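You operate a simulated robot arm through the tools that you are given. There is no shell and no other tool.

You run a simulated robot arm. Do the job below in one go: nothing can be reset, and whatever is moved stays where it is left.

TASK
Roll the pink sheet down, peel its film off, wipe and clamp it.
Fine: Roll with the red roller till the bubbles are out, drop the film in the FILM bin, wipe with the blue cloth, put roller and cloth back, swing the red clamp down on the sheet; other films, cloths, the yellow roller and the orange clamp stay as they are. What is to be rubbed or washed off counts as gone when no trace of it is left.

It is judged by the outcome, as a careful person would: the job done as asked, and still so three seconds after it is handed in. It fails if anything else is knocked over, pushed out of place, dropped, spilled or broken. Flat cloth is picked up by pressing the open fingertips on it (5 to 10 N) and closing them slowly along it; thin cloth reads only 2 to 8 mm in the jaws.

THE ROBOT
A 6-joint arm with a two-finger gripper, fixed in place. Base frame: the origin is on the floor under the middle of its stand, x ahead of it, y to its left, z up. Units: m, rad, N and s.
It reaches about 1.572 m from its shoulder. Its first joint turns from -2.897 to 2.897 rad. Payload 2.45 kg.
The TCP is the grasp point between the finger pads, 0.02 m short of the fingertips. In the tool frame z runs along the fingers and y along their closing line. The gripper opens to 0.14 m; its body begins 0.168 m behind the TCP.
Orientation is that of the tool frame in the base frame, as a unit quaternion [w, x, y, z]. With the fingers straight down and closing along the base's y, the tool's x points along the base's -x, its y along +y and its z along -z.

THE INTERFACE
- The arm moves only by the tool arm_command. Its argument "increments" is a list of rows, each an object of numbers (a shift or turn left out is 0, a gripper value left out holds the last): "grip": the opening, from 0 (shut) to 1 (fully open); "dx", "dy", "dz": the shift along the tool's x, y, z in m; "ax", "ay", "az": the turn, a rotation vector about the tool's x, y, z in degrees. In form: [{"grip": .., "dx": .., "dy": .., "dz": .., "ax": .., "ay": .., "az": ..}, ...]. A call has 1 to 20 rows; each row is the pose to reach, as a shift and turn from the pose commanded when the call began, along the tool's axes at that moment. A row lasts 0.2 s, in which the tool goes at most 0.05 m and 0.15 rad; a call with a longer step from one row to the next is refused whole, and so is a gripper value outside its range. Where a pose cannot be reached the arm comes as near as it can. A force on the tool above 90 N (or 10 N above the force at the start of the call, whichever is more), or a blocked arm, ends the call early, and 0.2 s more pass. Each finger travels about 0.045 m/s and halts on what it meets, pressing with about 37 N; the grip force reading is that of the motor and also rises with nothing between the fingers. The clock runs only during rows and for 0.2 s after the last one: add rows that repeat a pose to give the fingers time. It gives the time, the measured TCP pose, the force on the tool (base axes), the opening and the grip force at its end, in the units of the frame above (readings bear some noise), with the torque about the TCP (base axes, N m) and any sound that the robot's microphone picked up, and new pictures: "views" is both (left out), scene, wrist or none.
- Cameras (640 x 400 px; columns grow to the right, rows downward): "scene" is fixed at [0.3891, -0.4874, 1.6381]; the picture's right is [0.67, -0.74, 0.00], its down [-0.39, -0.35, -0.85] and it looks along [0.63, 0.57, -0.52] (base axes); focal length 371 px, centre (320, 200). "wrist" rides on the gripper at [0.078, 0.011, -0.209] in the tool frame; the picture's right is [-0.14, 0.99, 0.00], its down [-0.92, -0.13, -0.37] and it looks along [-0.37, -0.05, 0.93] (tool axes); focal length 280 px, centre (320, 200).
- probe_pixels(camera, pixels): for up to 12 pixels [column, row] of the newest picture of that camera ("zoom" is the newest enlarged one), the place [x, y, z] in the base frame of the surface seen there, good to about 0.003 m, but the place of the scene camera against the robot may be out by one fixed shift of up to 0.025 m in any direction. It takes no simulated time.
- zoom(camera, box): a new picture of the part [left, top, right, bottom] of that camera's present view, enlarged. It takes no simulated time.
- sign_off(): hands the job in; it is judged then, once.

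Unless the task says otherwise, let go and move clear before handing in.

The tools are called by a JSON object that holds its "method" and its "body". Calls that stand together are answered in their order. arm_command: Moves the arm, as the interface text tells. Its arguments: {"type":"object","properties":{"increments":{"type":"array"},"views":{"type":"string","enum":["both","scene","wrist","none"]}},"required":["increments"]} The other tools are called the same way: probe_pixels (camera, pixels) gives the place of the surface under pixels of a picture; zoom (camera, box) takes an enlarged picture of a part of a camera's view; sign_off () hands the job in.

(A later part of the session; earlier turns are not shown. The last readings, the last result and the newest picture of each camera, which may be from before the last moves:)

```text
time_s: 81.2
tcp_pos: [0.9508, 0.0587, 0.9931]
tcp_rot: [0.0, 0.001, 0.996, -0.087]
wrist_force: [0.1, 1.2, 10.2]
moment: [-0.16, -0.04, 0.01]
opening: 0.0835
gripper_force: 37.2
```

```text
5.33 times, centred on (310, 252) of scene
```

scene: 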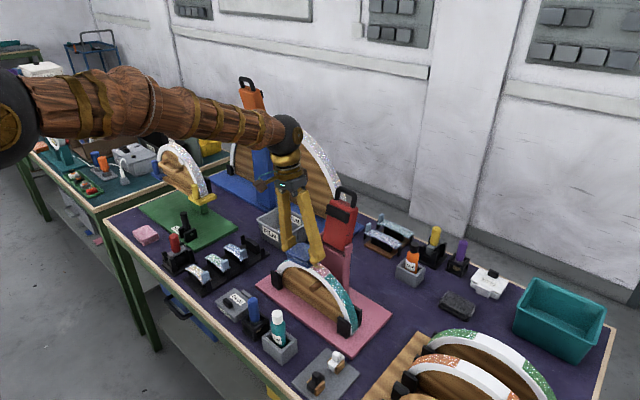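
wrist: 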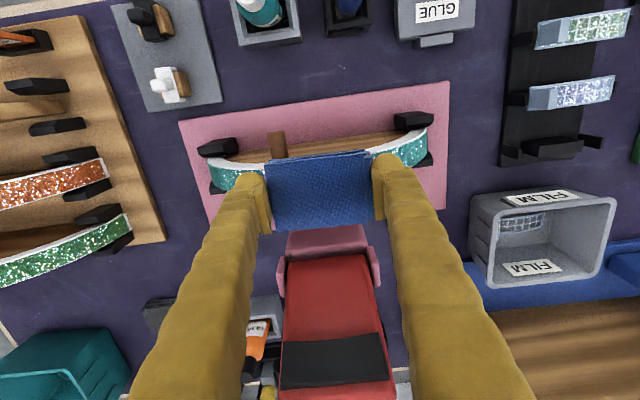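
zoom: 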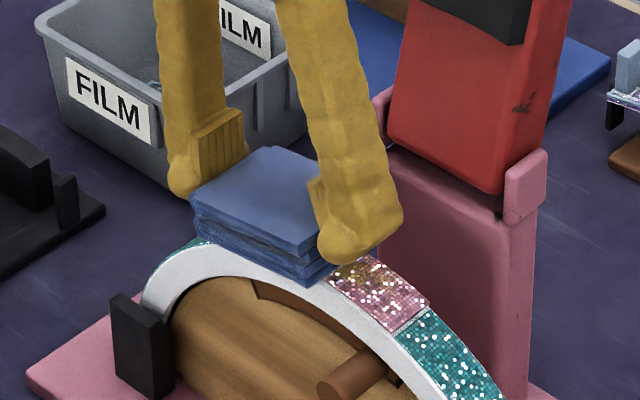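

The force is steady (~12 N). I'll continue to the +y end, then sweep back across to the -y end.

{"method": "arm_command", "body": {"increments": [{"grip": 0.45, "dy": 0.0068, "dz": 0.0002, "ax": 2}, {"dy": 0.0136, "dz": 0.0006, "ax": 4}, {"dy": 0.0204, "dz": 0.0013, "ax": 6}, {"dy": 0.0102, "dz": 0.0005, "ax": 3}, {"dy": 0.0, "dz": 0.0001, "ax": 0}, {"dy": -0.0102, "dz": 0.0004, "ax": -3}, {"dy": -0.0204, "dz": 0.0012, "ax": -6}, {"dy": -0.0306, "dz": 0.0025, "ax": -9}, {"dy": -0.0406, "dz": 0.0044, "ax": -12}, {"dy": -0.0506, "dz": 0.0068, "ax": -15}], "views": "scene"}}

{"method": "zoom", "body": {"camera": "scene", "box": [270, 215, 350, 290]}}

```text
time_s: 83.4
tcp_pos: [0.95, 0.0053, 0.9952]
tcp_rot: [0.001, 0.0, 0.999, 0.044]
wrist_force: [0.4, 1.2, 26.5]
moment: [0.09, -0.01, 0.0]
opening: 0.0831
gripper_force: 37.4
```

scene: 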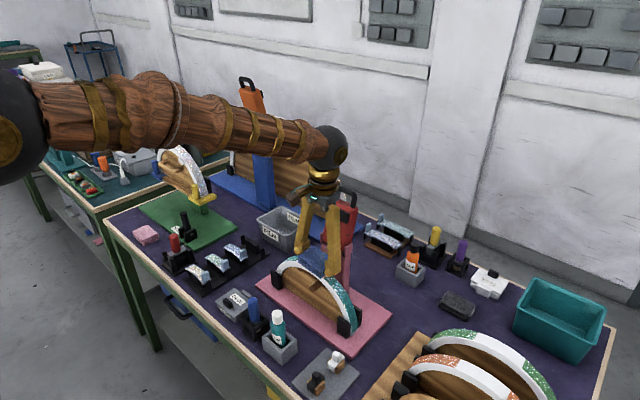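

```text
5.33 times, centred on (310, 252) of scene
```

zoom: 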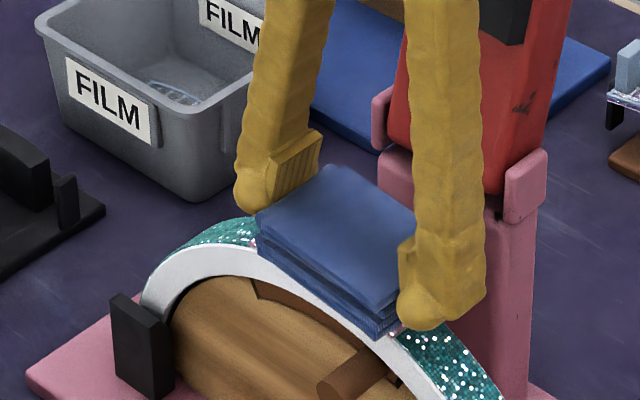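

The force has risen to ~28 N here, so I'll ease off ~1 mm while wiping to the -y end, then return.

{"method": "arm_command", "body": {"increments": [{"grip": 0.45, "dy": -0.005, "dz": -0.0008, "ax": -1.5}, {"dy": -0.0102, "dz": -0.0006, "ax": -3}, {"dy": -0.0204, "dz": 0.0002, "ax": -6}, {"dy": -0.0306, "dz": 0.0015, "ax": -9}, {"dy": -0.0373, "dz": 0.0027, "ax": -11}, {"dy": -0.0306, "dz": 0.0015, "ax": -9}, {"dy": -0.0204, "dz": 0.0002, "ax": -6}, {"dy": -0.0102, "dz": -0.0006, "ax": -3}, {"dy": 0, "dz": -0.0009, "ax": 0}, {"dy": 0.0102, "dz": -0.0004, "ax": 3}, {"dy": 0.0204, "dz": 0.0006, "ax": 6}, {"dy": 0.0306, "dz": 0.0021, "ax": 9}, {"dy": 0.0406, "dz": 0.0041, "ax": 12}], "views": "scene"}}

{"method": "zoom", "body": {"camera": "scene", "box": [270, 215, 350, 290]}}

```text
time_s: 86.2
tcp_pos: [0.9496, 0.0491, 0.9949]
tcp_rot: [0.0, 0.001, 0.998, -0.062]
wrist_force: [0.1, 1.6, 9.2]
moment: [-0.12, 0.01, 0.02]
opening: 0.0835
gripper_force: 37.3
```

scene: 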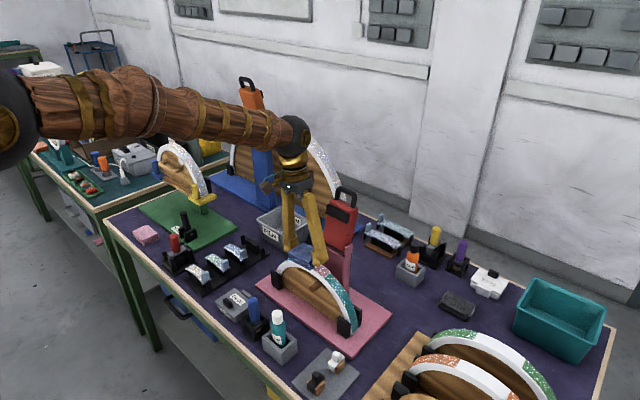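

```text
5.33 times, centred on (310, 252) of scene
```

zoom: 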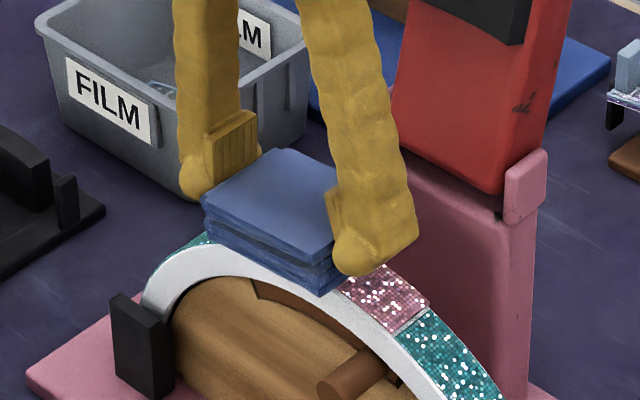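

The visible part of the sheet is clean now, with ~10 N. I'll finish with another sweep to the +y end and back to the middle, then lift to inspect.

{"method": "arm_command", "body": {"increments": [{"grip": 0.45, "dy": 0.0102, "dz": 0.0006, "ax": 3}, {"dy": 0.0204, "dz": 0.0016, "ax": 6}, {"dy": 0.0306, "dz": 0.003, "ax": 9}, {"dy": 0.034, "dz": 0.0036, "ax": 10}, {"dy": 0.0306, "dz": 0.003, "ax": 9}, {"dy": 0.0204, "dz": 0.0016, "ax": 6}, {"dy": 0.0102, "dz": 0.0007, "ax": 3}, {"dy": 0, "dz": 0.0003, "ax": 0}, {"dy": -0.0102, "dz": 0.0005, "ax": -3}, {"dy": -0.0204, "dz": 0.0011, "ax": -6}, {"dy": -0.0306, "dz": 0.0023, "ax": -9}, {"dy": -0.0406, "dz": 0.004, "ax": -12}, {"dy": -0.0506, "dz": 0.0061, "ax": -15}, {"dy": -0.0406, "dz": 0.0039, "ax": -12}, {"dy": -0.0204, "dz": 0.001, "ax": -6}, {"dy": -0.0204, "dz": -0.01, "ax": -6}, {"dy": -0.0204, "dz": -0.04, "ax": -6}, {"dy": -0.0204, "dz": -0.08, "ax": -6}], "views": "both"}}

{"method": "zoom", "body": {"camera": "scene", "box": [296, 245, 340, 282]}}

{"method": "zoom", "body": {"camera": "scene", "box": [270, 190, 350, 290]}}

```text
time_s: 90.0
tcp_pos: [0.9499, 0.0376, 1.0764]
tcp_rot: [0.0, 0.0, 1.0, -0.009]
wrist_force: [0.8, -0.9, -0.7]
moment: [-0.03, 0.01, 0.02]
opening: 0.0835
gripper_force: 36.8
```

scene: 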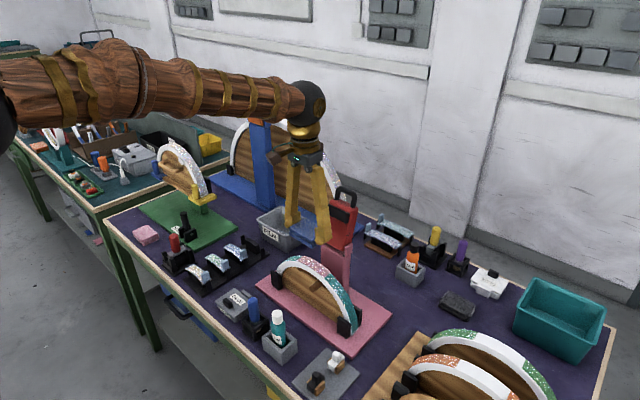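
wrist: 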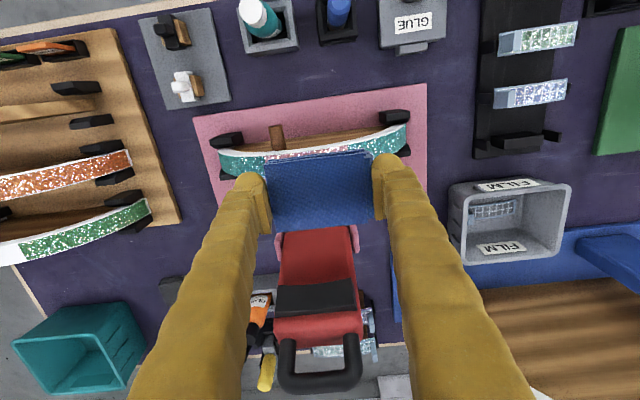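

```text
10.81 times, centred on (318, 264) of scene
```

zoom: 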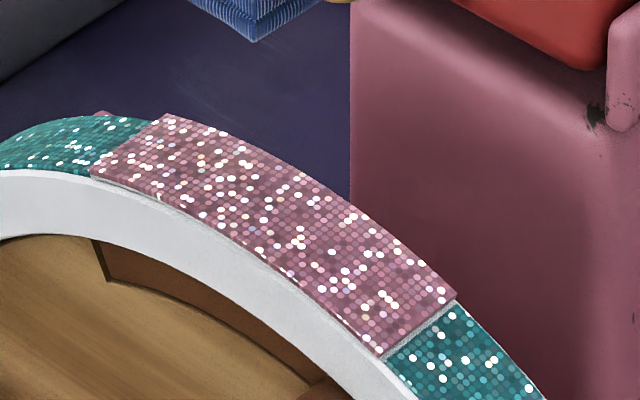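

```text
4.00 times, centred on (310, 240) of scene
```

zoom: 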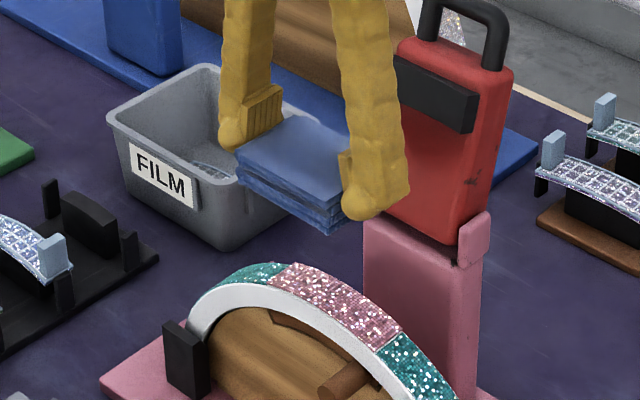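

The yellow smear appears completely gone. I'll zoom in further and back off for a wrist view to be sure there's no trace.

{"method": "arm_command", "body": {"increments": [{"grip": 0.45, "dx": 0.03, "dz": -0.03, "ax": -1}, {"dx": 0.07, "dz": -0.06, "ax": -1}, {"dx": 0.115, "dz": -0.075, "ax": -1}, {"dx": 0.155, "dz": -0.075, "ax": -1}, {"dx": 0.19, "dz": -0.075, "ax": -1}]}}

{"method": "zoom", "body": {"camera": "wrist", "box": [290, 230, 370, 280]}}

{"method": "zoom", "body": {"camera": "scene", "box": [302, 253, 332, 275]}}

```text
time_s: 91.2
tcp_pos: [0.7571, 0.0374, 1.1507]
tcp_rot: [-0.001, 0.0, 1.0, 0.001]
wrist_force: [0.9, -0.2, -0.4]
moment: [-0.03, 0.04, -0.02]
opening: 0.0835
gripper_force: 36.9
```

scene: 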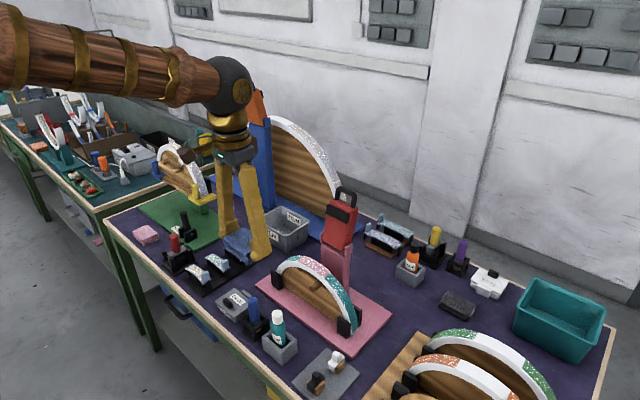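
wrist: 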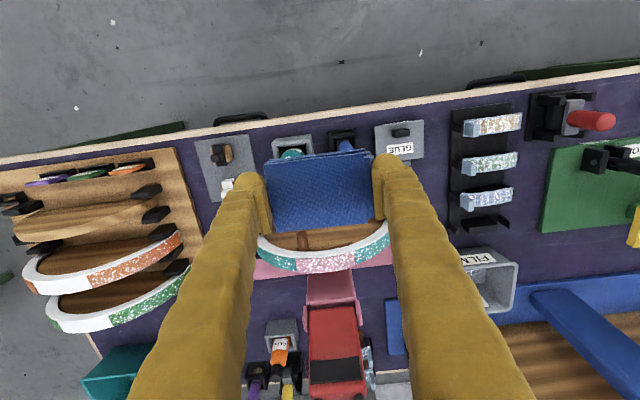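

```text
8.00 times, centred on (330, 255) of wrist
```

zoom: 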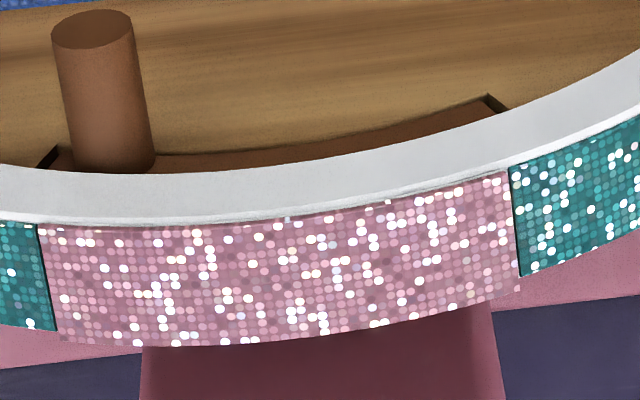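

```text
16.00 times, centred on (317, 264) of scene
```

zoom: 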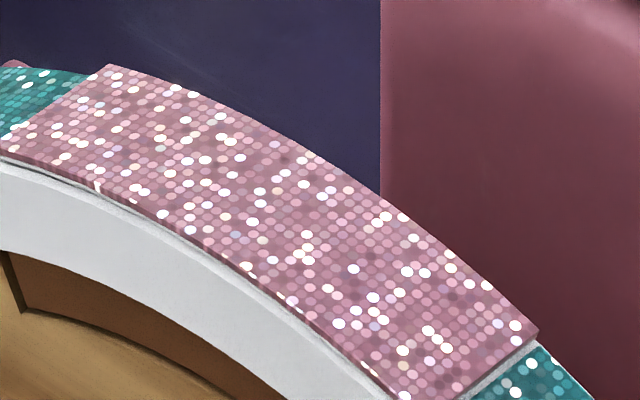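

The sheet is clean and smooth with no yellow left. Before returning the cloth, I'll check how it sits in the grip now.

{"method": "probe_pixels", "body": {"camera": "wrist", "pixels": [[320, 190], [300, 165], [345, 160], [320, 160], [320, 215], [300, 220], [345, 215], [275, 190], [365, 185], [600, 120], [565, 110], [487, 285]]}}

{"method": "zoom", "body": {"camera": "wrist", "box": [200, 90, 440, 240]}}

{"method": "zoom", "body": {"camera": "scene", "box": [200, 180, 290, 290]}}

```text
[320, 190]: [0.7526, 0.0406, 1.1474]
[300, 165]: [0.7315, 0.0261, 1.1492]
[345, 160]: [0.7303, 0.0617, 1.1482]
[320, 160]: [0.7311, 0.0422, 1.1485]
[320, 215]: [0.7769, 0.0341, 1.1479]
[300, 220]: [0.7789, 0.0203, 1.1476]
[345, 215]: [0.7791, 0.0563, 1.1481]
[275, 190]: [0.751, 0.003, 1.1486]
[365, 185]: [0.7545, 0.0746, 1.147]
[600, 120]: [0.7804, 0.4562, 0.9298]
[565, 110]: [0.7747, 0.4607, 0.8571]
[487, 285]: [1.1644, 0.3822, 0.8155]
```

```text
2.67 times, centred on (320, 165) of wrist
```

zoom: 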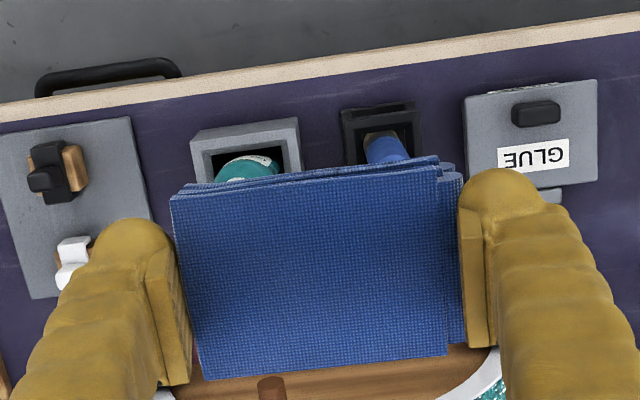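

```text
3.64 times, centred on (245, 235) of scene
```

zoom: 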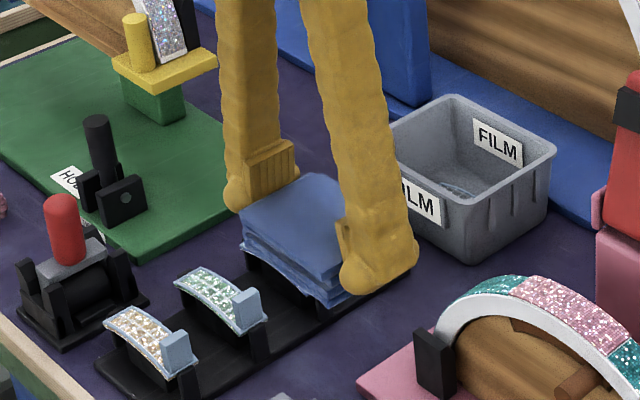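

The pad is unchanged in the grip (slip only ~1.5 mm). I'll carry it back to its spot at the far end of the bench.

{"method": "arm_command", "body": {"increments": [{"grip": 0.45, "dy": 0.03}, {"dy": 0.075}, {"dy": 0.12}, {"dy": 0.165}, {"dy": 0.21}, {"dy": 0.255}, {"dy": 0.3}, {"dy": 0.345}, {"dy": 0.39}, {"dy": 0.435}, {"dy": 0.48}, {"dy": 0.525}, {"dy": 0.57}, {"dy": 0.615}, {"dy": 0.66}, {"dy": 0.705}, {"dx": -0.01, "dy": 0.75}, {"dx": -0.02, "dy": 0.785}, {"dx": -0.0215, "dy": 0.805}, {"dx": -0.0215, "dy": 0.805}], "views": "none"}}

{"method": "arm_command", "body": {"increments": [{"grip": 0.45, "dz": 0.045}, {"dz": 0.09}, {"dz": 0.135}, {"dz": 0.18}, {"dz": 0.22}, {"dz": 0.25}, {"dz": 0.27}, {"dz": 0.27}], "views": "both"}}

{"method": "zoom", "body": {"camera": "scene", "box": [95, 170, 165, 250]}}

```text
time_s: 95.4
tcp_pos: [0.7802, 0.842, 1.1492]
tcp_rot: [0.0, 0.001, 1.0, 0.0]
wrist_force: [-0.8, 0.2, -1.0]
moment: [0.0, 0.0, 0.01]
opening: 0.0834
gripper_force: 37.1
```

```text
time_s: 97.2
tcp_pos: [0.7816, 0.8435, 0.8825]
tcp_rot: [0.0, 0.0, 1.0, 0.001]
wrist_force: [0.0, -0.3, 0.7]
moment: [0.01, -0.01, 0.02]
opening: 0.0831
gripper_force: 37.2
```

scene: 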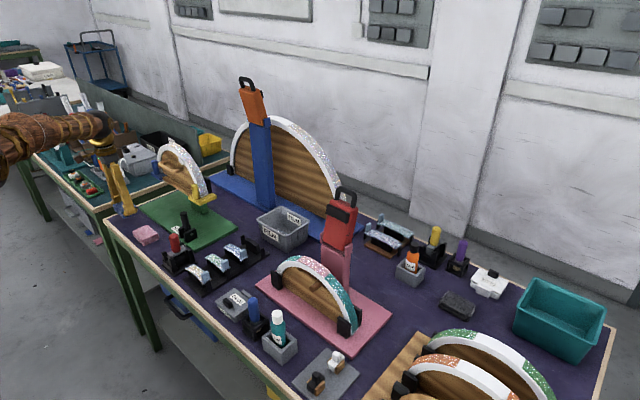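
wrist: 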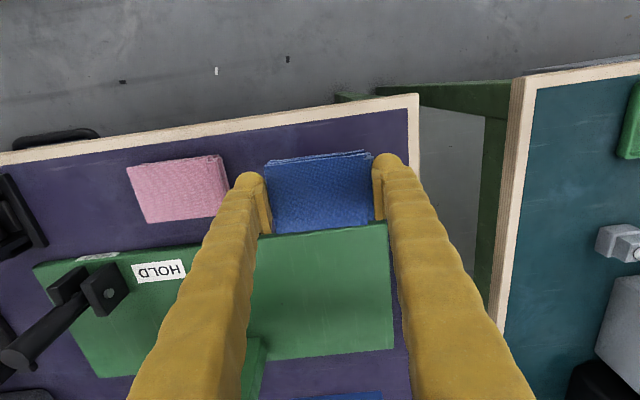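

```text
5.00 times, centred on (130, 210) of scene
```

zoom: 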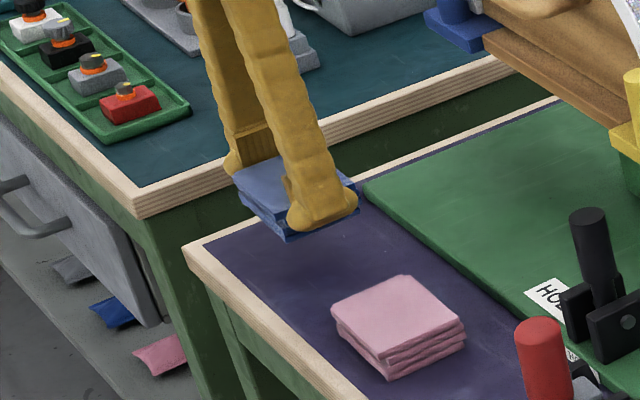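

The pad hovers 5 cm over its spot, aligned with the original pose. I'll lower it gently until it touches.

{"method": "arm_command", "body": {"increments": [{"grip": 0.45, "dx": 0.001, "dz": 0.025}, {"dx": 0.001, "dz": 0.04}, {"dx": 0.001, "dz": 0.046}, {"dx": 0.001, "dz": 0.049}, {"dx": 0.001, "dz": 0.0505}], "views": "none"}}

```text
time_s: 98.4
tcp_pos: [0.7809, 0.8439, 0.8317]
tcp_rot: [0.0, 0.0, 1.0, 0.0]
wrist_force: [-0.1, 0.9, -0.2]
moment: [-0.01, 0.0, -0.02]
opening: 0.0833
gripper_force: 37.1
```

{"method": "arm_command", "body": {"increments": [{"grip": 0.45, "dz": 0.0008}, {"dz": 0.0014}], "views": "none"}}

```text
time_s: 99.0
tcp_pos: [0.7804, 0.8447, 0.8307]
tcp_rot: [0.001, 0.0, 1.0, 0.0]
wrist_force: [0.2, -0.9, 0.9]
moment: [0.01, 0.03, -0.01]
opening: 0.0834
gripper_force: 36.8
```

It's within about a millimetre of the bench. I'll open slowly and then rise straight up.

{"method": "arm_command", "body": {"increments": [{"grip": 0.58}, {"grip": 0.62}, {"grip": 0.66}, {"grip": 0.7}, {"grip": 0.72}, {"grip": 0.72}, {"grip": 0.72, "dz": -0.02}, {"dz": -0.05}, {"dz": -0.09}, {"dz": -0.135}, {"dz": -0.18}]}}

{"method": "zoom", "body": {"camera": "scene", "box": [95, 170, 195, 260]}}

{"method": "probe_pixels", "body": {"camera": "wrist", "pixels": [[320, 150], [300, 150], [340, 150]]}}

```text
time_s: 101.4
tcp_pos: [0.7815, 0.8433, 1.0093]
tcp_rot: [0.0, 0.0, 1.0, 0.0]
wrist_force: [-0.2, 0.4, -1.4]
moment: [-0.01, -0.02, 0.0]
opening: 0.1007
gripper_force: 0.1
```

scene: 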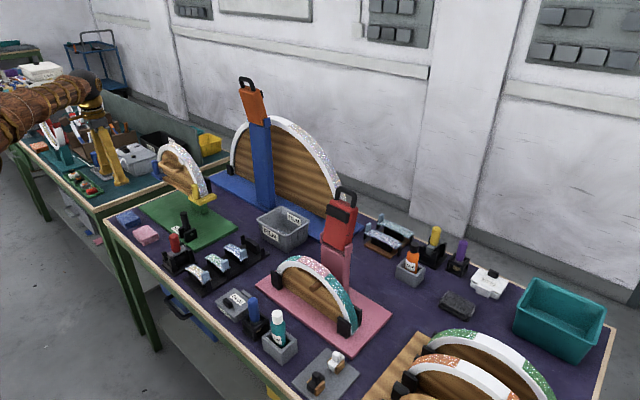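
wrist: 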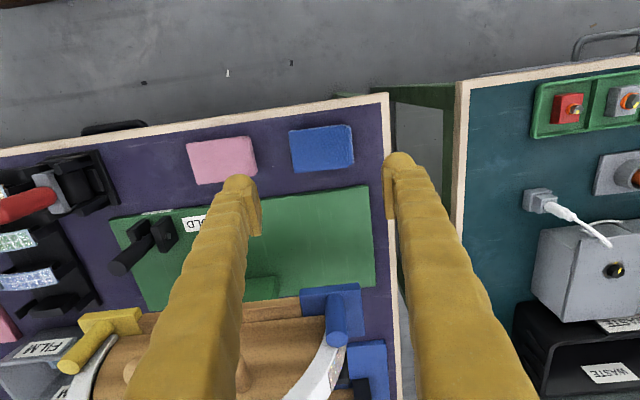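

```text
4.44 times, centred on (145, 215) of scene
```

zoom: 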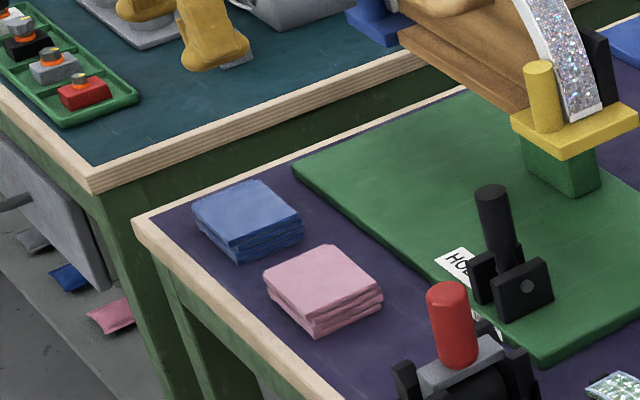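

```text
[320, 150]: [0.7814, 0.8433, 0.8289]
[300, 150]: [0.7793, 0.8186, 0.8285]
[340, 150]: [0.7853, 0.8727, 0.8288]
```

The cloth is back in its spot. Now for the red clamp: I'll go up and over to in front of it for a close look at its handle.

{"method": "arm_command", "body": {"increments": [{"grip": 0.72, "dx": 0.01, "dz": -0.04}, {"dx": 0.02, "dz": -0.085}, {"dx": 0.02, "dy": -0.03, "dz": -0.12}, {"dx": 0.02, "dy": -0.075, "dz": -0.14}, {"dx": 0.02, "dy": -0.12, "dz": -0.16}, {"dx": 0.02, "dy": -0.165, "dz": -0.18}, {"dx": 0.02, "dy": -0.21, "dz": -0.2}, {"dx": 0.02, "dy": -0.255, "dz": -0.22}, {"dx": 0.02, "dy": -0.3, "dz": -0.23}, {"dx": 0.02, "dy": -0.345, "dz": -0.24}, {"dx": 0.02, "dy": -0.39, "dz": -0.25}, {"dx": 0.02, "dy": -0.435, "dz": -0.25}, {"dx": 0.02, "dy": -0.48, "dz": -0.25}, {"dx": 0.02, "dy": -0.525, "dz": -0.25}, {"dx": 0.02, "dy": -0.57, "dz": -0.25}, {"dx": 0.02, "dy": -0.615, "dz": -0.25}, {"dx": 0.02, "dy": -0.66, "dz": -0.25}, {"dx": 0.02, "dy": -0.705, "dz": -0.25}, {"dx": 0.02, "dy": -0.75, "dz": -0.25}, {"dx": 0.02, "dy": -0.79, "dz": -0.25}], "views": "none"}}

{"method": "arm_command", "body": {"increments": [{"dy": -0.025}, {"dx": -0.03, "dy": -0.035}, {"dx": -0.06, "dy": -0.035}, {"dx": -0.06, "dy": -0.035}], "views": "both"}}

{"method": "zoom", "body": {"camera": "wrist", "box": [240, 200, 400, 360]}}

{"method": "zoom", "body": {"camera": "scene", "box": [310, 180, 370, 280]}}

```text
time_s: 105.6
tcp_pos: [0.7596, 0.0531, 1.26]
tcp_rot: [0.0, 0.0, 1.0, 0.002]
wrist_force: [-0.3, -0.3, -0.1]
moment: [0.03, -0.06, 0.0]
opening: 0.1007
gripper_force: 0.1
```

```text
time_s: 106.6
tcp_pos: [0.8195, 0.0186, 1.2612]
tcp_rot: [0.0, 0.0, 1.0, 0.001]
wrist_force: [0.0, 0.2, 0.0]
moment: [0.03, 0.02, 0.0]
opening: 0.1008
gripper_force: 0.1
```

scene: 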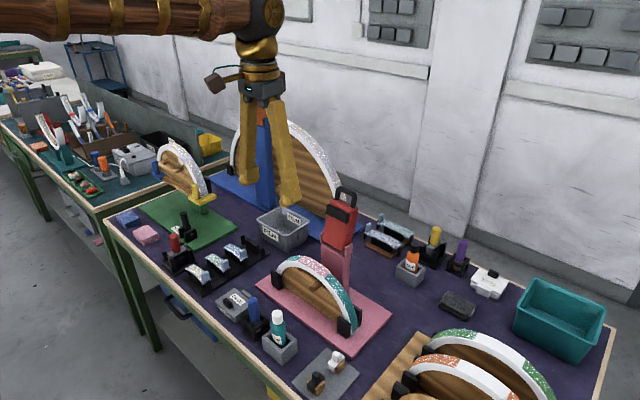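
wrist: 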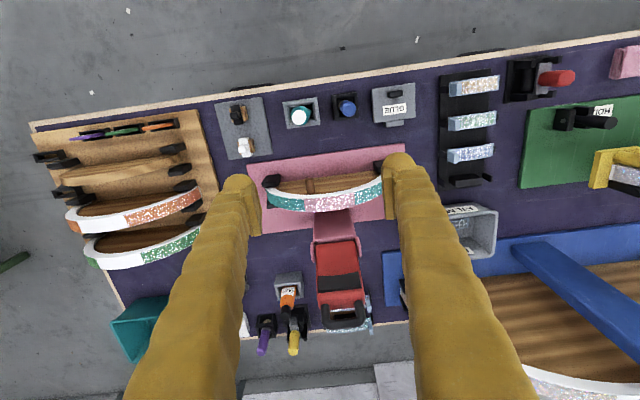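

```text
2.50 times, centred on (320, 280) of wrist
```

zoom: 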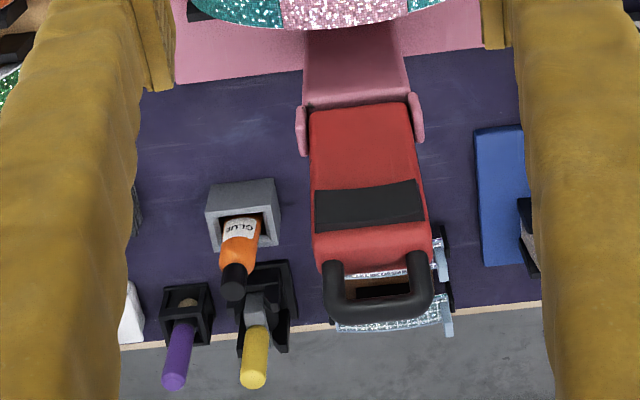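

```text
4.00 times, centred on (340, 230) of scene
```

zoom: 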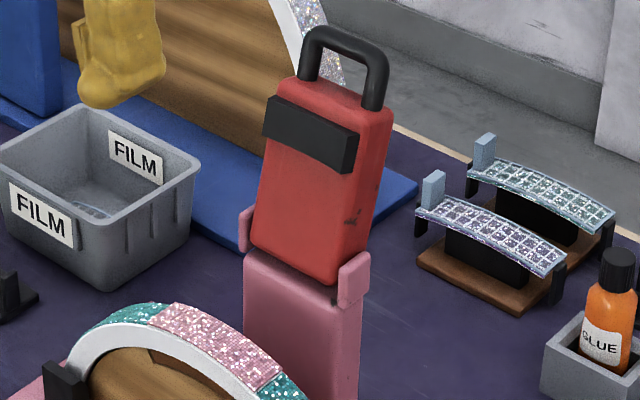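

The clamp's black U-handle is at wrist (344,318). I'll probe the handle, pad and hinge points.

{"method": "probe_pixels", "body": {"camera": "wrist", "pixels": [[326, 311], [359.5, 308], [344, 324], [326, 322], [362, 318], [344, 320], [340, 282], [340, 270], [338, 250], [342, 300], [317, 252], [358, 246]]}}

{"method": "zoom", "body": {"camera": "wrist", "box": [305, 230, 385, 340]}}

{"method": "probe_pixels", "body": {"camera": "scene", "pixels": [[345, 188.5], [339, 190], [354, 192], [352, 203], [336, 199], [346, 190], [347, 187], [328, 240], [349, 248], [338, 210], [347, 216], [344, 226]]}}

```text
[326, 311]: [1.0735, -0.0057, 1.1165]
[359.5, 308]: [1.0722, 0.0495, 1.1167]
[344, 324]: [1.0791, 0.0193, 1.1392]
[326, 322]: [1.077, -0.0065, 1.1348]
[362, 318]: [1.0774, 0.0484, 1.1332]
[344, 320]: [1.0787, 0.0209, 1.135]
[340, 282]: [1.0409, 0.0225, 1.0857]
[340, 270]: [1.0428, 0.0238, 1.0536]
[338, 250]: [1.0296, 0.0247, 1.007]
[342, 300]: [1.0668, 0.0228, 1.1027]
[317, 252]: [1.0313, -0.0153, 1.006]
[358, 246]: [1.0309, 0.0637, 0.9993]
```

```text
3.64 times, centred on (345, 285) of wrist
```

zoom: 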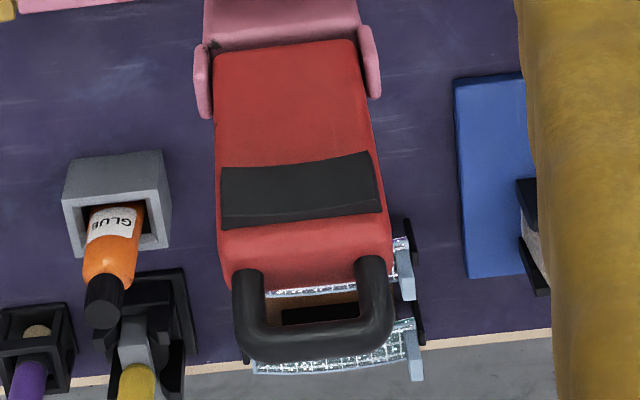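

```text
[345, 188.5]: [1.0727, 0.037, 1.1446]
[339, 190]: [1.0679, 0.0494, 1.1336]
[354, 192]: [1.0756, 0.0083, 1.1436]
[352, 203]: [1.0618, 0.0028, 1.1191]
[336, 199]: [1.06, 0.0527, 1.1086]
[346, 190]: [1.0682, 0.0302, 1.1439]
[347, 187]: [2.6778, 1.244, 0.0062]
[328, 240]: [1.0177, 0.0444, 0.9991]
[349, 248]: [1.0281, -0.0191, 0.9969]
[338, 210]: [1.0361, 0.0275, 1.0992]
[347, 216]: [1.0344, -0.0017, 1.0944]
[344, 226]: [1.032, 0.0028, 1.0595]
```

The handle loop is at x≈1.08, y -0.012 to 0.055, z 1.11–1.144, and its hinge is near (1.042, 0.99). Gripping it from its two sides (along y, parallel to the hinge) lets it pivot in the pads, so I'll move over it.

{"method": "arm_command", "body": {"increments": [{"grip": 0.72, "dx": -0.04, "dy": 0.003}, {"dx": -0.085, "dy": 0.003}, {"dx": -0.13, "dy": 0.003}, {"dx": -0.175, "dy": 0.003}, {"dx": -0.22, "dy": 0.003}, {"dx": -0.26, "dy": 0.003}, {"dx": -0.26, "dy": 0.003, "dz": 0.03}, {"dx": -0.26, "dy": 0.003, "dz": 0.06}, {"dx": -0.26, "dy": 0.003, "dz": 0.075}, {"dx": -0.26, "dy": 0.003, "dz": 0.075}]}}

{"method": "zoom", "body": {"camera": "wrist", "box": [220, 120, 420, 250]}}

{"method": "zoom", "body": {"camera": "scene", "box": [310, 150, 380, 250]}}

```text
time_s: 108.8
tcp_pos: [1.0795, 0.0224, 1.183]
tcp_rot: [0.0, 0.0, 1.0, 0.001]
wrist_force: [0.1, 0.1, -0.5]
moment: [-0.01, 0.01, 0.0]
opening: 0.1008
gripper_force: 0.1
```

scene: 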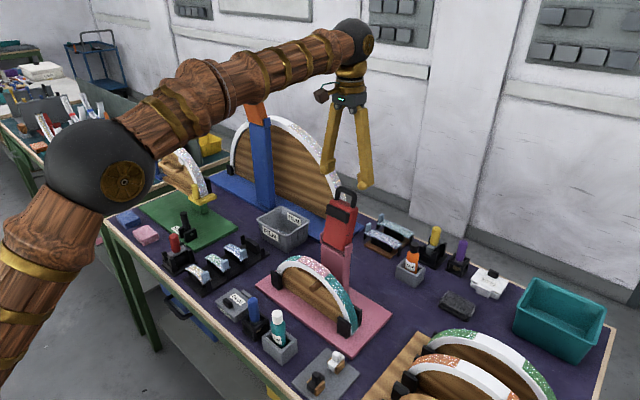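
wrist: 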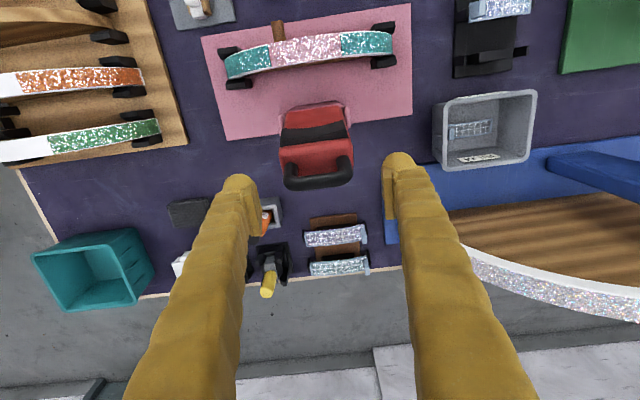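

```text
3.08 times, centred on (320, 185) of wrist
```

zoom: 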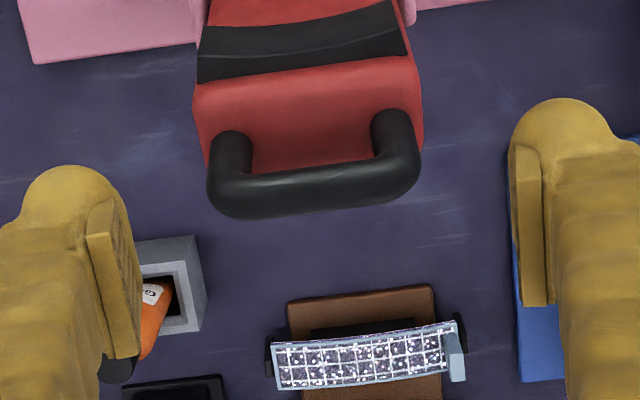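

```text
4.00 times, centred on (345, 200) of scene
```

zoom: 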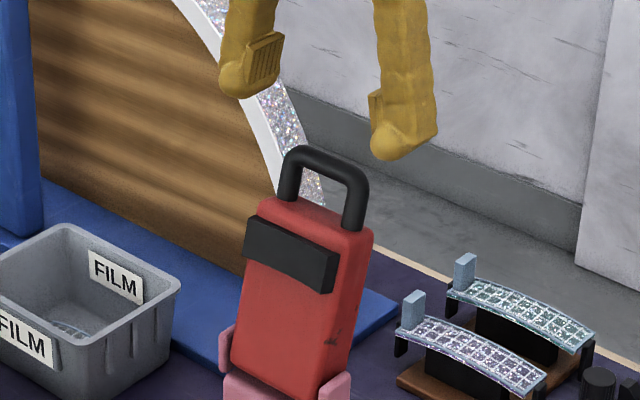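

The open fingers straddle the handle. I'll probe it from here to centre precisely.

{"method": "probe_pixels", "body": {"camera": "wrist", "pixels": [[317, 182], [285, 178], [351.5, 172], [291, 168], [344, 162], [317, 178], [317, 187], [320, 160], [285, 160], [351, 152], [318, 140], [318, 132]]}}

```text
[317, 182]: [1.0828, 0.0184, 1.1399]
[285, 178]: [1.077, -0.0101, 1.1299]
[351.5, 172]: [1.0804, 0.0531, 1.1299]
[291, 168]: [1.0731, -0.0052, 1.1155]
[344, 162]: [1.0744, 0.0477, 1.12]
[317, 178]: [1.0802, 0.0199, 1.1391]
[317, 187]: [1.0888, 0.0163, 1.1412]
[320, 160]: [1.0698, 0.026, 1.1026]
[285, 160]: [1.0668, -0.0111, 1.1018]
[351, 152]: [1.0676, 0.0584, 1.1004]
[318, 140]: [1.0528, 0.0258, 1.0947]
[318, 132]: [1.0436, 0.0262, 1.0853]
```

The handle centre is at about (1.082, 0.0215, 1.128). I'll lower around it and close gently.

{"method": "arm_command", "body": {"increments": [{"grip": 0.72, "dx": -0.0025, "dy": -0.0005, "dz": 0.025}, {"dx": -0.0025, "dy": -0.0005, "dz": 0.045}, {"dx": -0.0025, "dy": -0.0005, "dz": 0.0545}, {"dx": -0.0025, "dy": -0.0005, "dz": 0.0545, "grip": 0.66}, {"dx": -0.0025, "dy": -0.0005, "dz": 0.0545, "grip": 0.6}, {"dx": -0.0025, "dy": -0.0005, "dz": 0.0545, "grip": 0.54}, {"dx": -0.0025, "dy": -0.0005, "dz": 0.0545, "grip": 0.48}, {"dx": -0.0025, "dy": -0.0005, "dz": 0.0545, "grip": 0.42}, {"dx": -0.0025, "dy": -0.0005, "dz": 0.0545, "grip": 0.4}]}}

{"method": "zoom", "body": {"camera": "wrist", "box": [220, 120, 420, 250]}}

{"method": "zoom", "body": {"camera": "scene", "box": [310, 150, 380, 250]}}

```text
time_s: 110.8
tcp_pos: [1.0831, 0.021, 1.1302]
tcp_rot: [0.0, 0.001, 1.0, 0.0]
wrist_force: [0.2, -22.6, 0.3]
moment: [-0.22, 0.01, 0.09]
opening: 0.0708
gripper_force: 11.0
```

scene: 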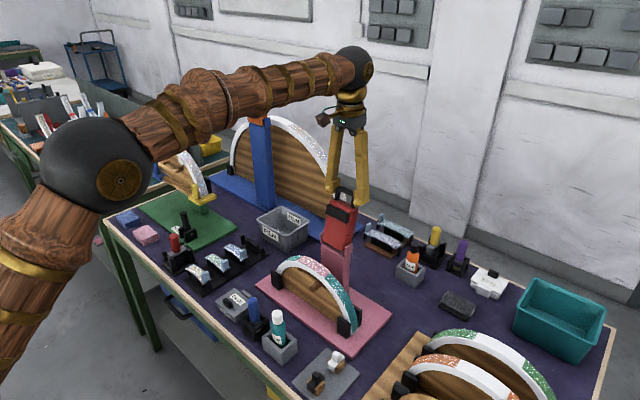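
wrist: 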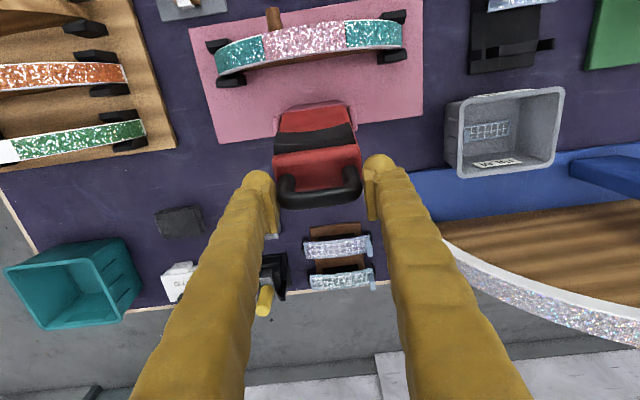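

```text
3.08 times, centred on (320, 185) of wrist
```

zoom: 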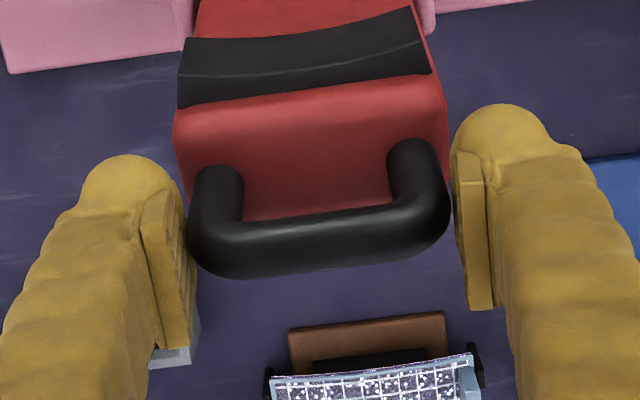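

```text
4.00 times, centred on (345, 200) of scene
```

zoom: 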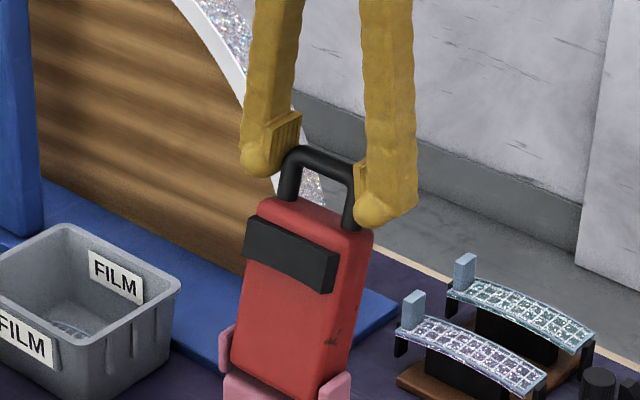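

The -y finger touched first (side force −22 N, opening 0.071). I'll shift ~2 mm toward -y to centre, then finish closing.

{"method": "arm_command", "body": {"increments": [{"grip": 0.5, "dy": -0.001}, {"grip": 0.5, "dy": -0.002}, {"grip": 0.48, "dy": -0.002}, {"grip": 0.46, "dy": -0.002}, {"grip": 0.44, "dy": -0.002}, {"grip": 0.42, "dy": -0.002}, {"grip": 0.4, "dy": -0.002}], "views": "none"}}

```text
time_s: 112.4
tcp_pos: [1.083, 0.0193, 1.1289]
tcp_rot: [0.0, 0.0, 1.0, 0.002]
wrist_force: [1.7, -7.2, 5.7]
moment: [0.1, -0.05, -0.06]
opening: 0.0688
gripper_force: 44.8
```

The handle is gripped on both sides (0.0688 m). I'll begin swinging it along its arc toward -x in small steps and watch the forces.

{"method": "arm_command", "body": {"increments": [{"grip": 0.4, "dx": 0.006, "dz": -0.0016}, {"dx": 0.0123, "dz": -0.0031}, {"dx": 0.0185, "dz": -0.0042}, {"dx": 0.0248, "dz": -0.0051}], "views": "scene"}}

{"method": "zoom", "body": {"camera": "scene", "box": [300, 150, 380, 260]}}

```text
time_s: 113.4
tcp_pos: [1.0572, 0.0187, 1.135]
tcp_rot: [0.0, 0.0, 1.0, 0.001]
wrist_force: [6.9, -2.6, 2.2]
moment: [0.02, -0.96, -0.08]
opening: 0.069
gripper_force: 44.7
```

scene: 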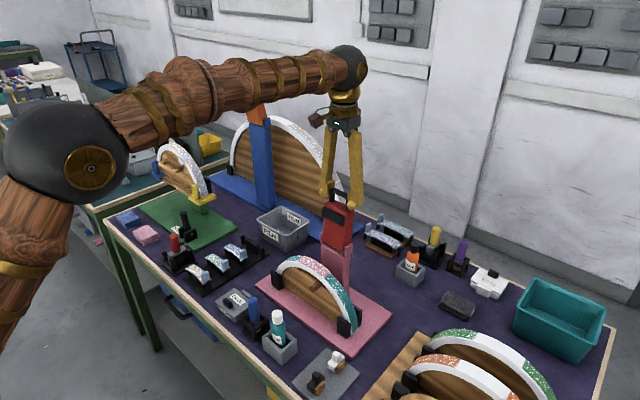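

```text
3.64 times, centred on (340, 205) of scene
```

zoom: 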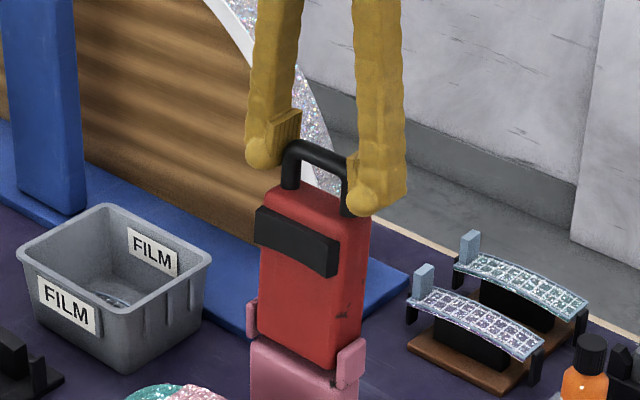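

The clamp is following smoothly (about upright now, ~7 N). I'll continue the arc.

{"method": "arm_command", "body": {"increments": [{"grip": 0.4, "dx": 0.008, "dz": -0.0006}, {"dx": 0.0158, "dz": -0.0009}, {"dx": 0.0223, "dz": -0.0007}, {"dx": 0.0288, "dz": -0.0003}, {"dx": 0.0351, "dz": 0.0004}, {"dx": 0.0414, "dz": 0.0013}], "views": "scene"}}

{"method": "zoom", "body": {"camera": "scene", "box": [290, 160, 370, 270]}}

```text
time_s: 114.8
tcp_pos: [1.0165, 0.0183, 1.1337]
tcp_rot: [0.0, 0.0, 1.0, 0.0]
wrist_force: [7.6, -4.1, -2.9]
moment: [0.07, -1.08, -0.07]
opening: 0.0685
gripper_force: 44.9
```

scene: 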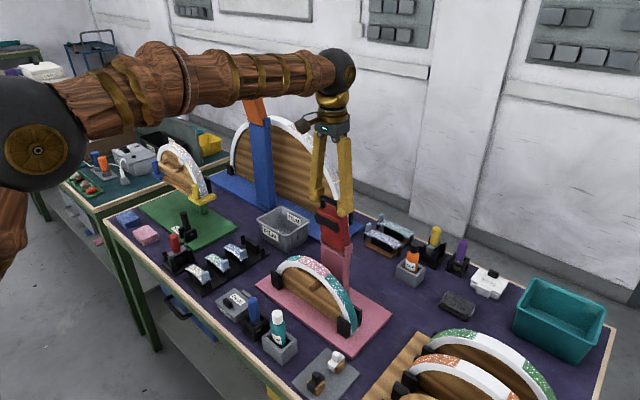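

```text
3.64 times, centred on (330, 215) of scene
```

zoom: 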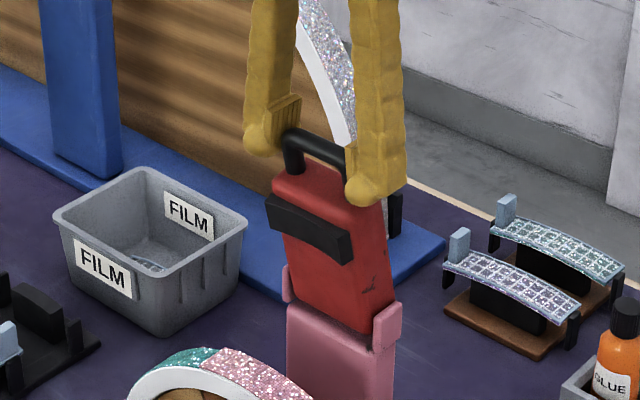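

It is tracking well, now leaning toward the sheet. I'll continue the arc down.

{"method": "arm_command", "body": {"increments": [{"grip": 0.4, "dx": 0.0062, "dz": 0.0012}, {"dx": 0.0123, "dz": 0.0027}, {"dx": 0.0184, "dz": 0.0045}, {"dx": 0.0244, "dz": 0.0065}, {"dx": 0.0303, "dz": 0.0088}, {"dx": 0.0361, "dz": 0.0114}, {"dx": 0.0418, "dz": 0.0142}, {"dx": 0.0473, "dz": 0.0172}, {"dx": 0.0527, "dz": 0.0205}, {"dx": 0.058, "dz": 0.024}], "views": "scene"}}

{"method": "zoom", "body": {"camera": "scene", "box": [280, 170, 370, 280]}}

```text
time_s: 117.0
tcp_pos: [0.9588, 0.02, 1.1103]
tcp_rot: [0.0, 0.0, 1.0, 0.001]
wrist_force: [10.8, 0.6, -3.9]
moment: [0.28, -1.17, -0.07]
opening: 0.0688
gripper_force: 45.4
```

scene: 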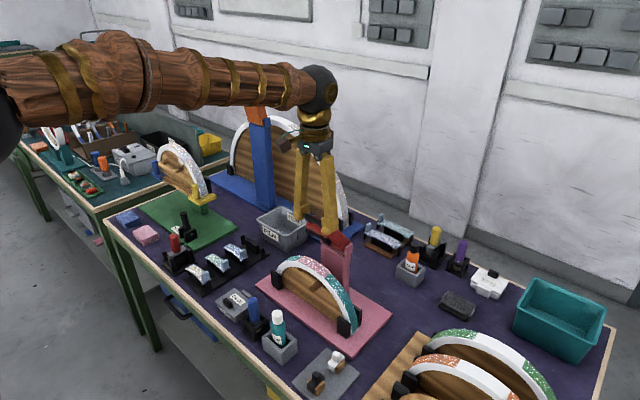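

```text
3.64 times, centred on (325, 225) of scene
```

zoom: 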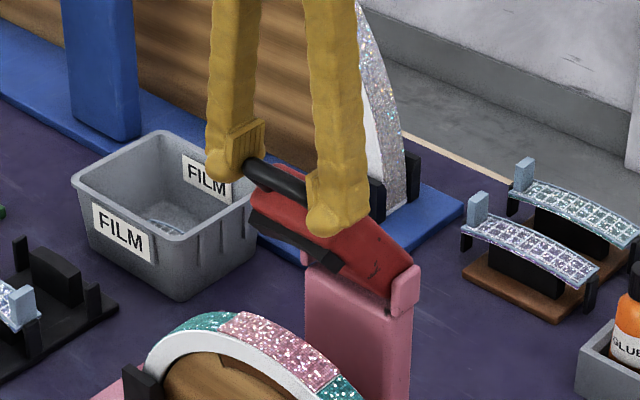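

The clamp is about half-way down, with forces ~11 N. I'll continue along the arc.

{"method": "arm_command", "body": {"increments": [{"grip": 0.4, "dx": 0.005, "dz": 0.0038}, {"dx": 0.01, "dz": 0.0077}, {"dx": 0.0147, "dz": 0.0119}, {"dx": 0.0193, "dz": 0.0163}, {"dx": 0.0236, "dz": 0.0209}, {"dx": 0.0279, "dz": 0.0256}, {"dx": 0.0318, "dz": 0.0305}, {"dx": 0.0356, "dz": 0.0356}, {"dx": 0.0391, "dz": 0.0409}, {"dx": 0.0424, "dz": 0.0463}, {"dx": 0.0453, "dz": 0.0518}, {"dx": 0.0482, "dz": 0.0575}], "views": "both"}}

{"method": "zoom", "body": {"camera": "scene", "box": [270, 190, 360, 290]}}

```text
time_s: 119.6
tcp_pos: [0.9103, 0.0203, 1.0524]
tcp_rot: [0.0, 0.0, 1.0, 0.001]
wrist_force: [24.0, 5.9, -2.6]
moment: [0.43, -1.33, 0.1]
opening: 0.0689
gripper_force: 44.6
```

scene: 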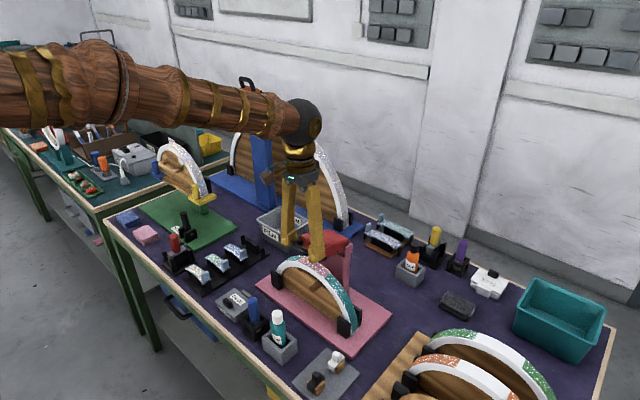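
wrist: 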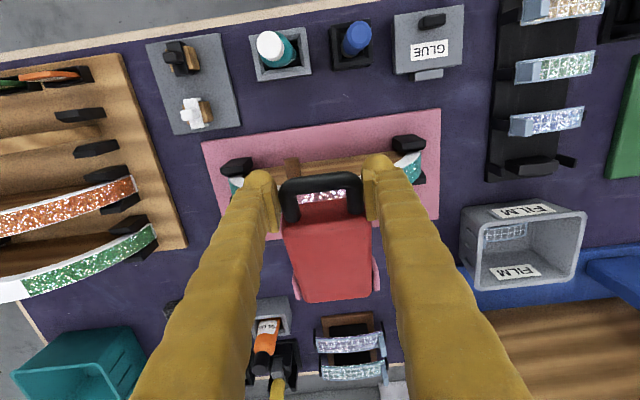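

```text
4.00 times, centred on (315, 240) of scene
```

zoom: 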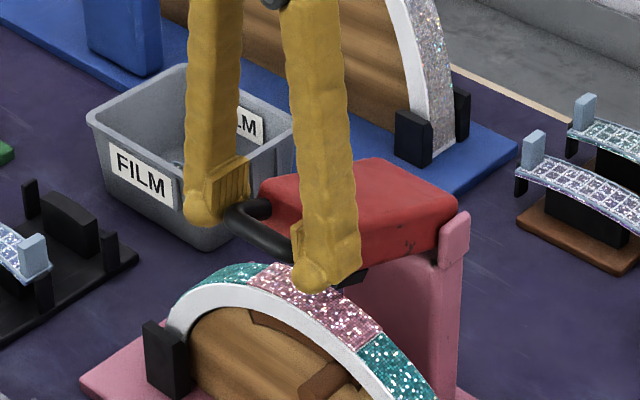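

The pull toward +x has grown to 24 N, so my arc is a few mm too wide. I'll ease 3 mm toward +x and continue down.

{"method": "arm_command", "body": {"increments": [{"grip": 0.4, "dx": -0.003, "dz": 0.002}, {"dx": -0.001, "dz": 0.007}, {"dx": 0.001, "dz": 0.0117}, {"dx": 0.003, "dz": 0.0177}, {"dx": 0.0047, "dz": 0.0238}, {"dx": 0.006, "dz": 0.03}], "views": "both"}}

{"method": "zoom", "body": {"camera": "scene", "box": [270, 190, 360, 290]}}

```text
time_s: 121.0
tcp_pos: [0.9044, 0.0193, 1.0229]
tcp_rot: [0.0, 0.0, 1.0, 0.0]
wrist_force: [-31.4, 4.1, 11.0]
moment: [0.84, -0.72, 0.47]
opening: 0.0697
gripper_force: 45.3
```

scene: 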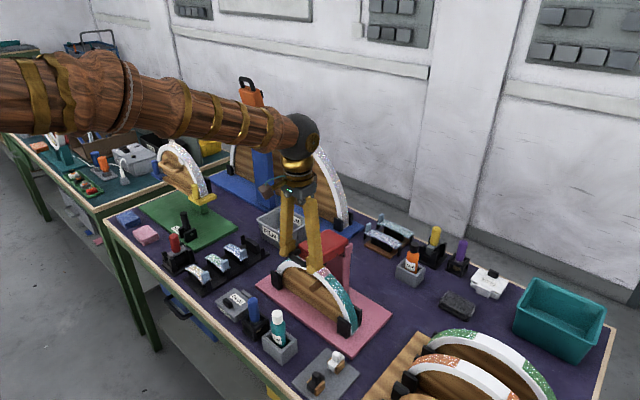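
wrist: 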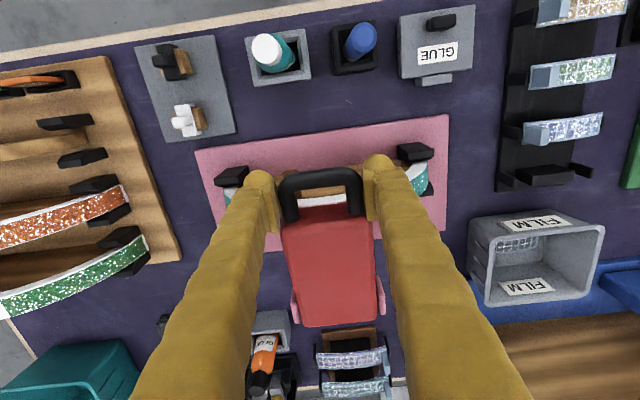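

```text
4.00 times, centred on (315, 240) of scene
```

zoom: 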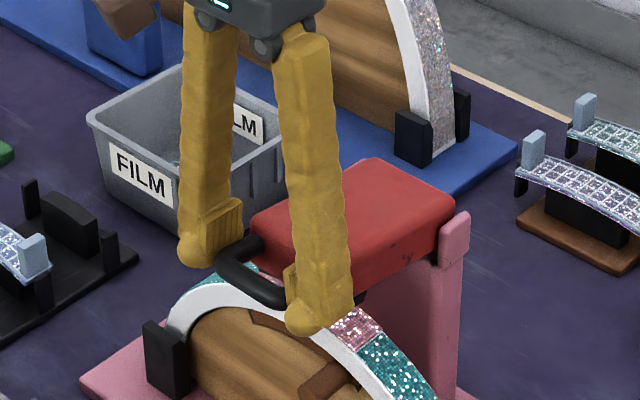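

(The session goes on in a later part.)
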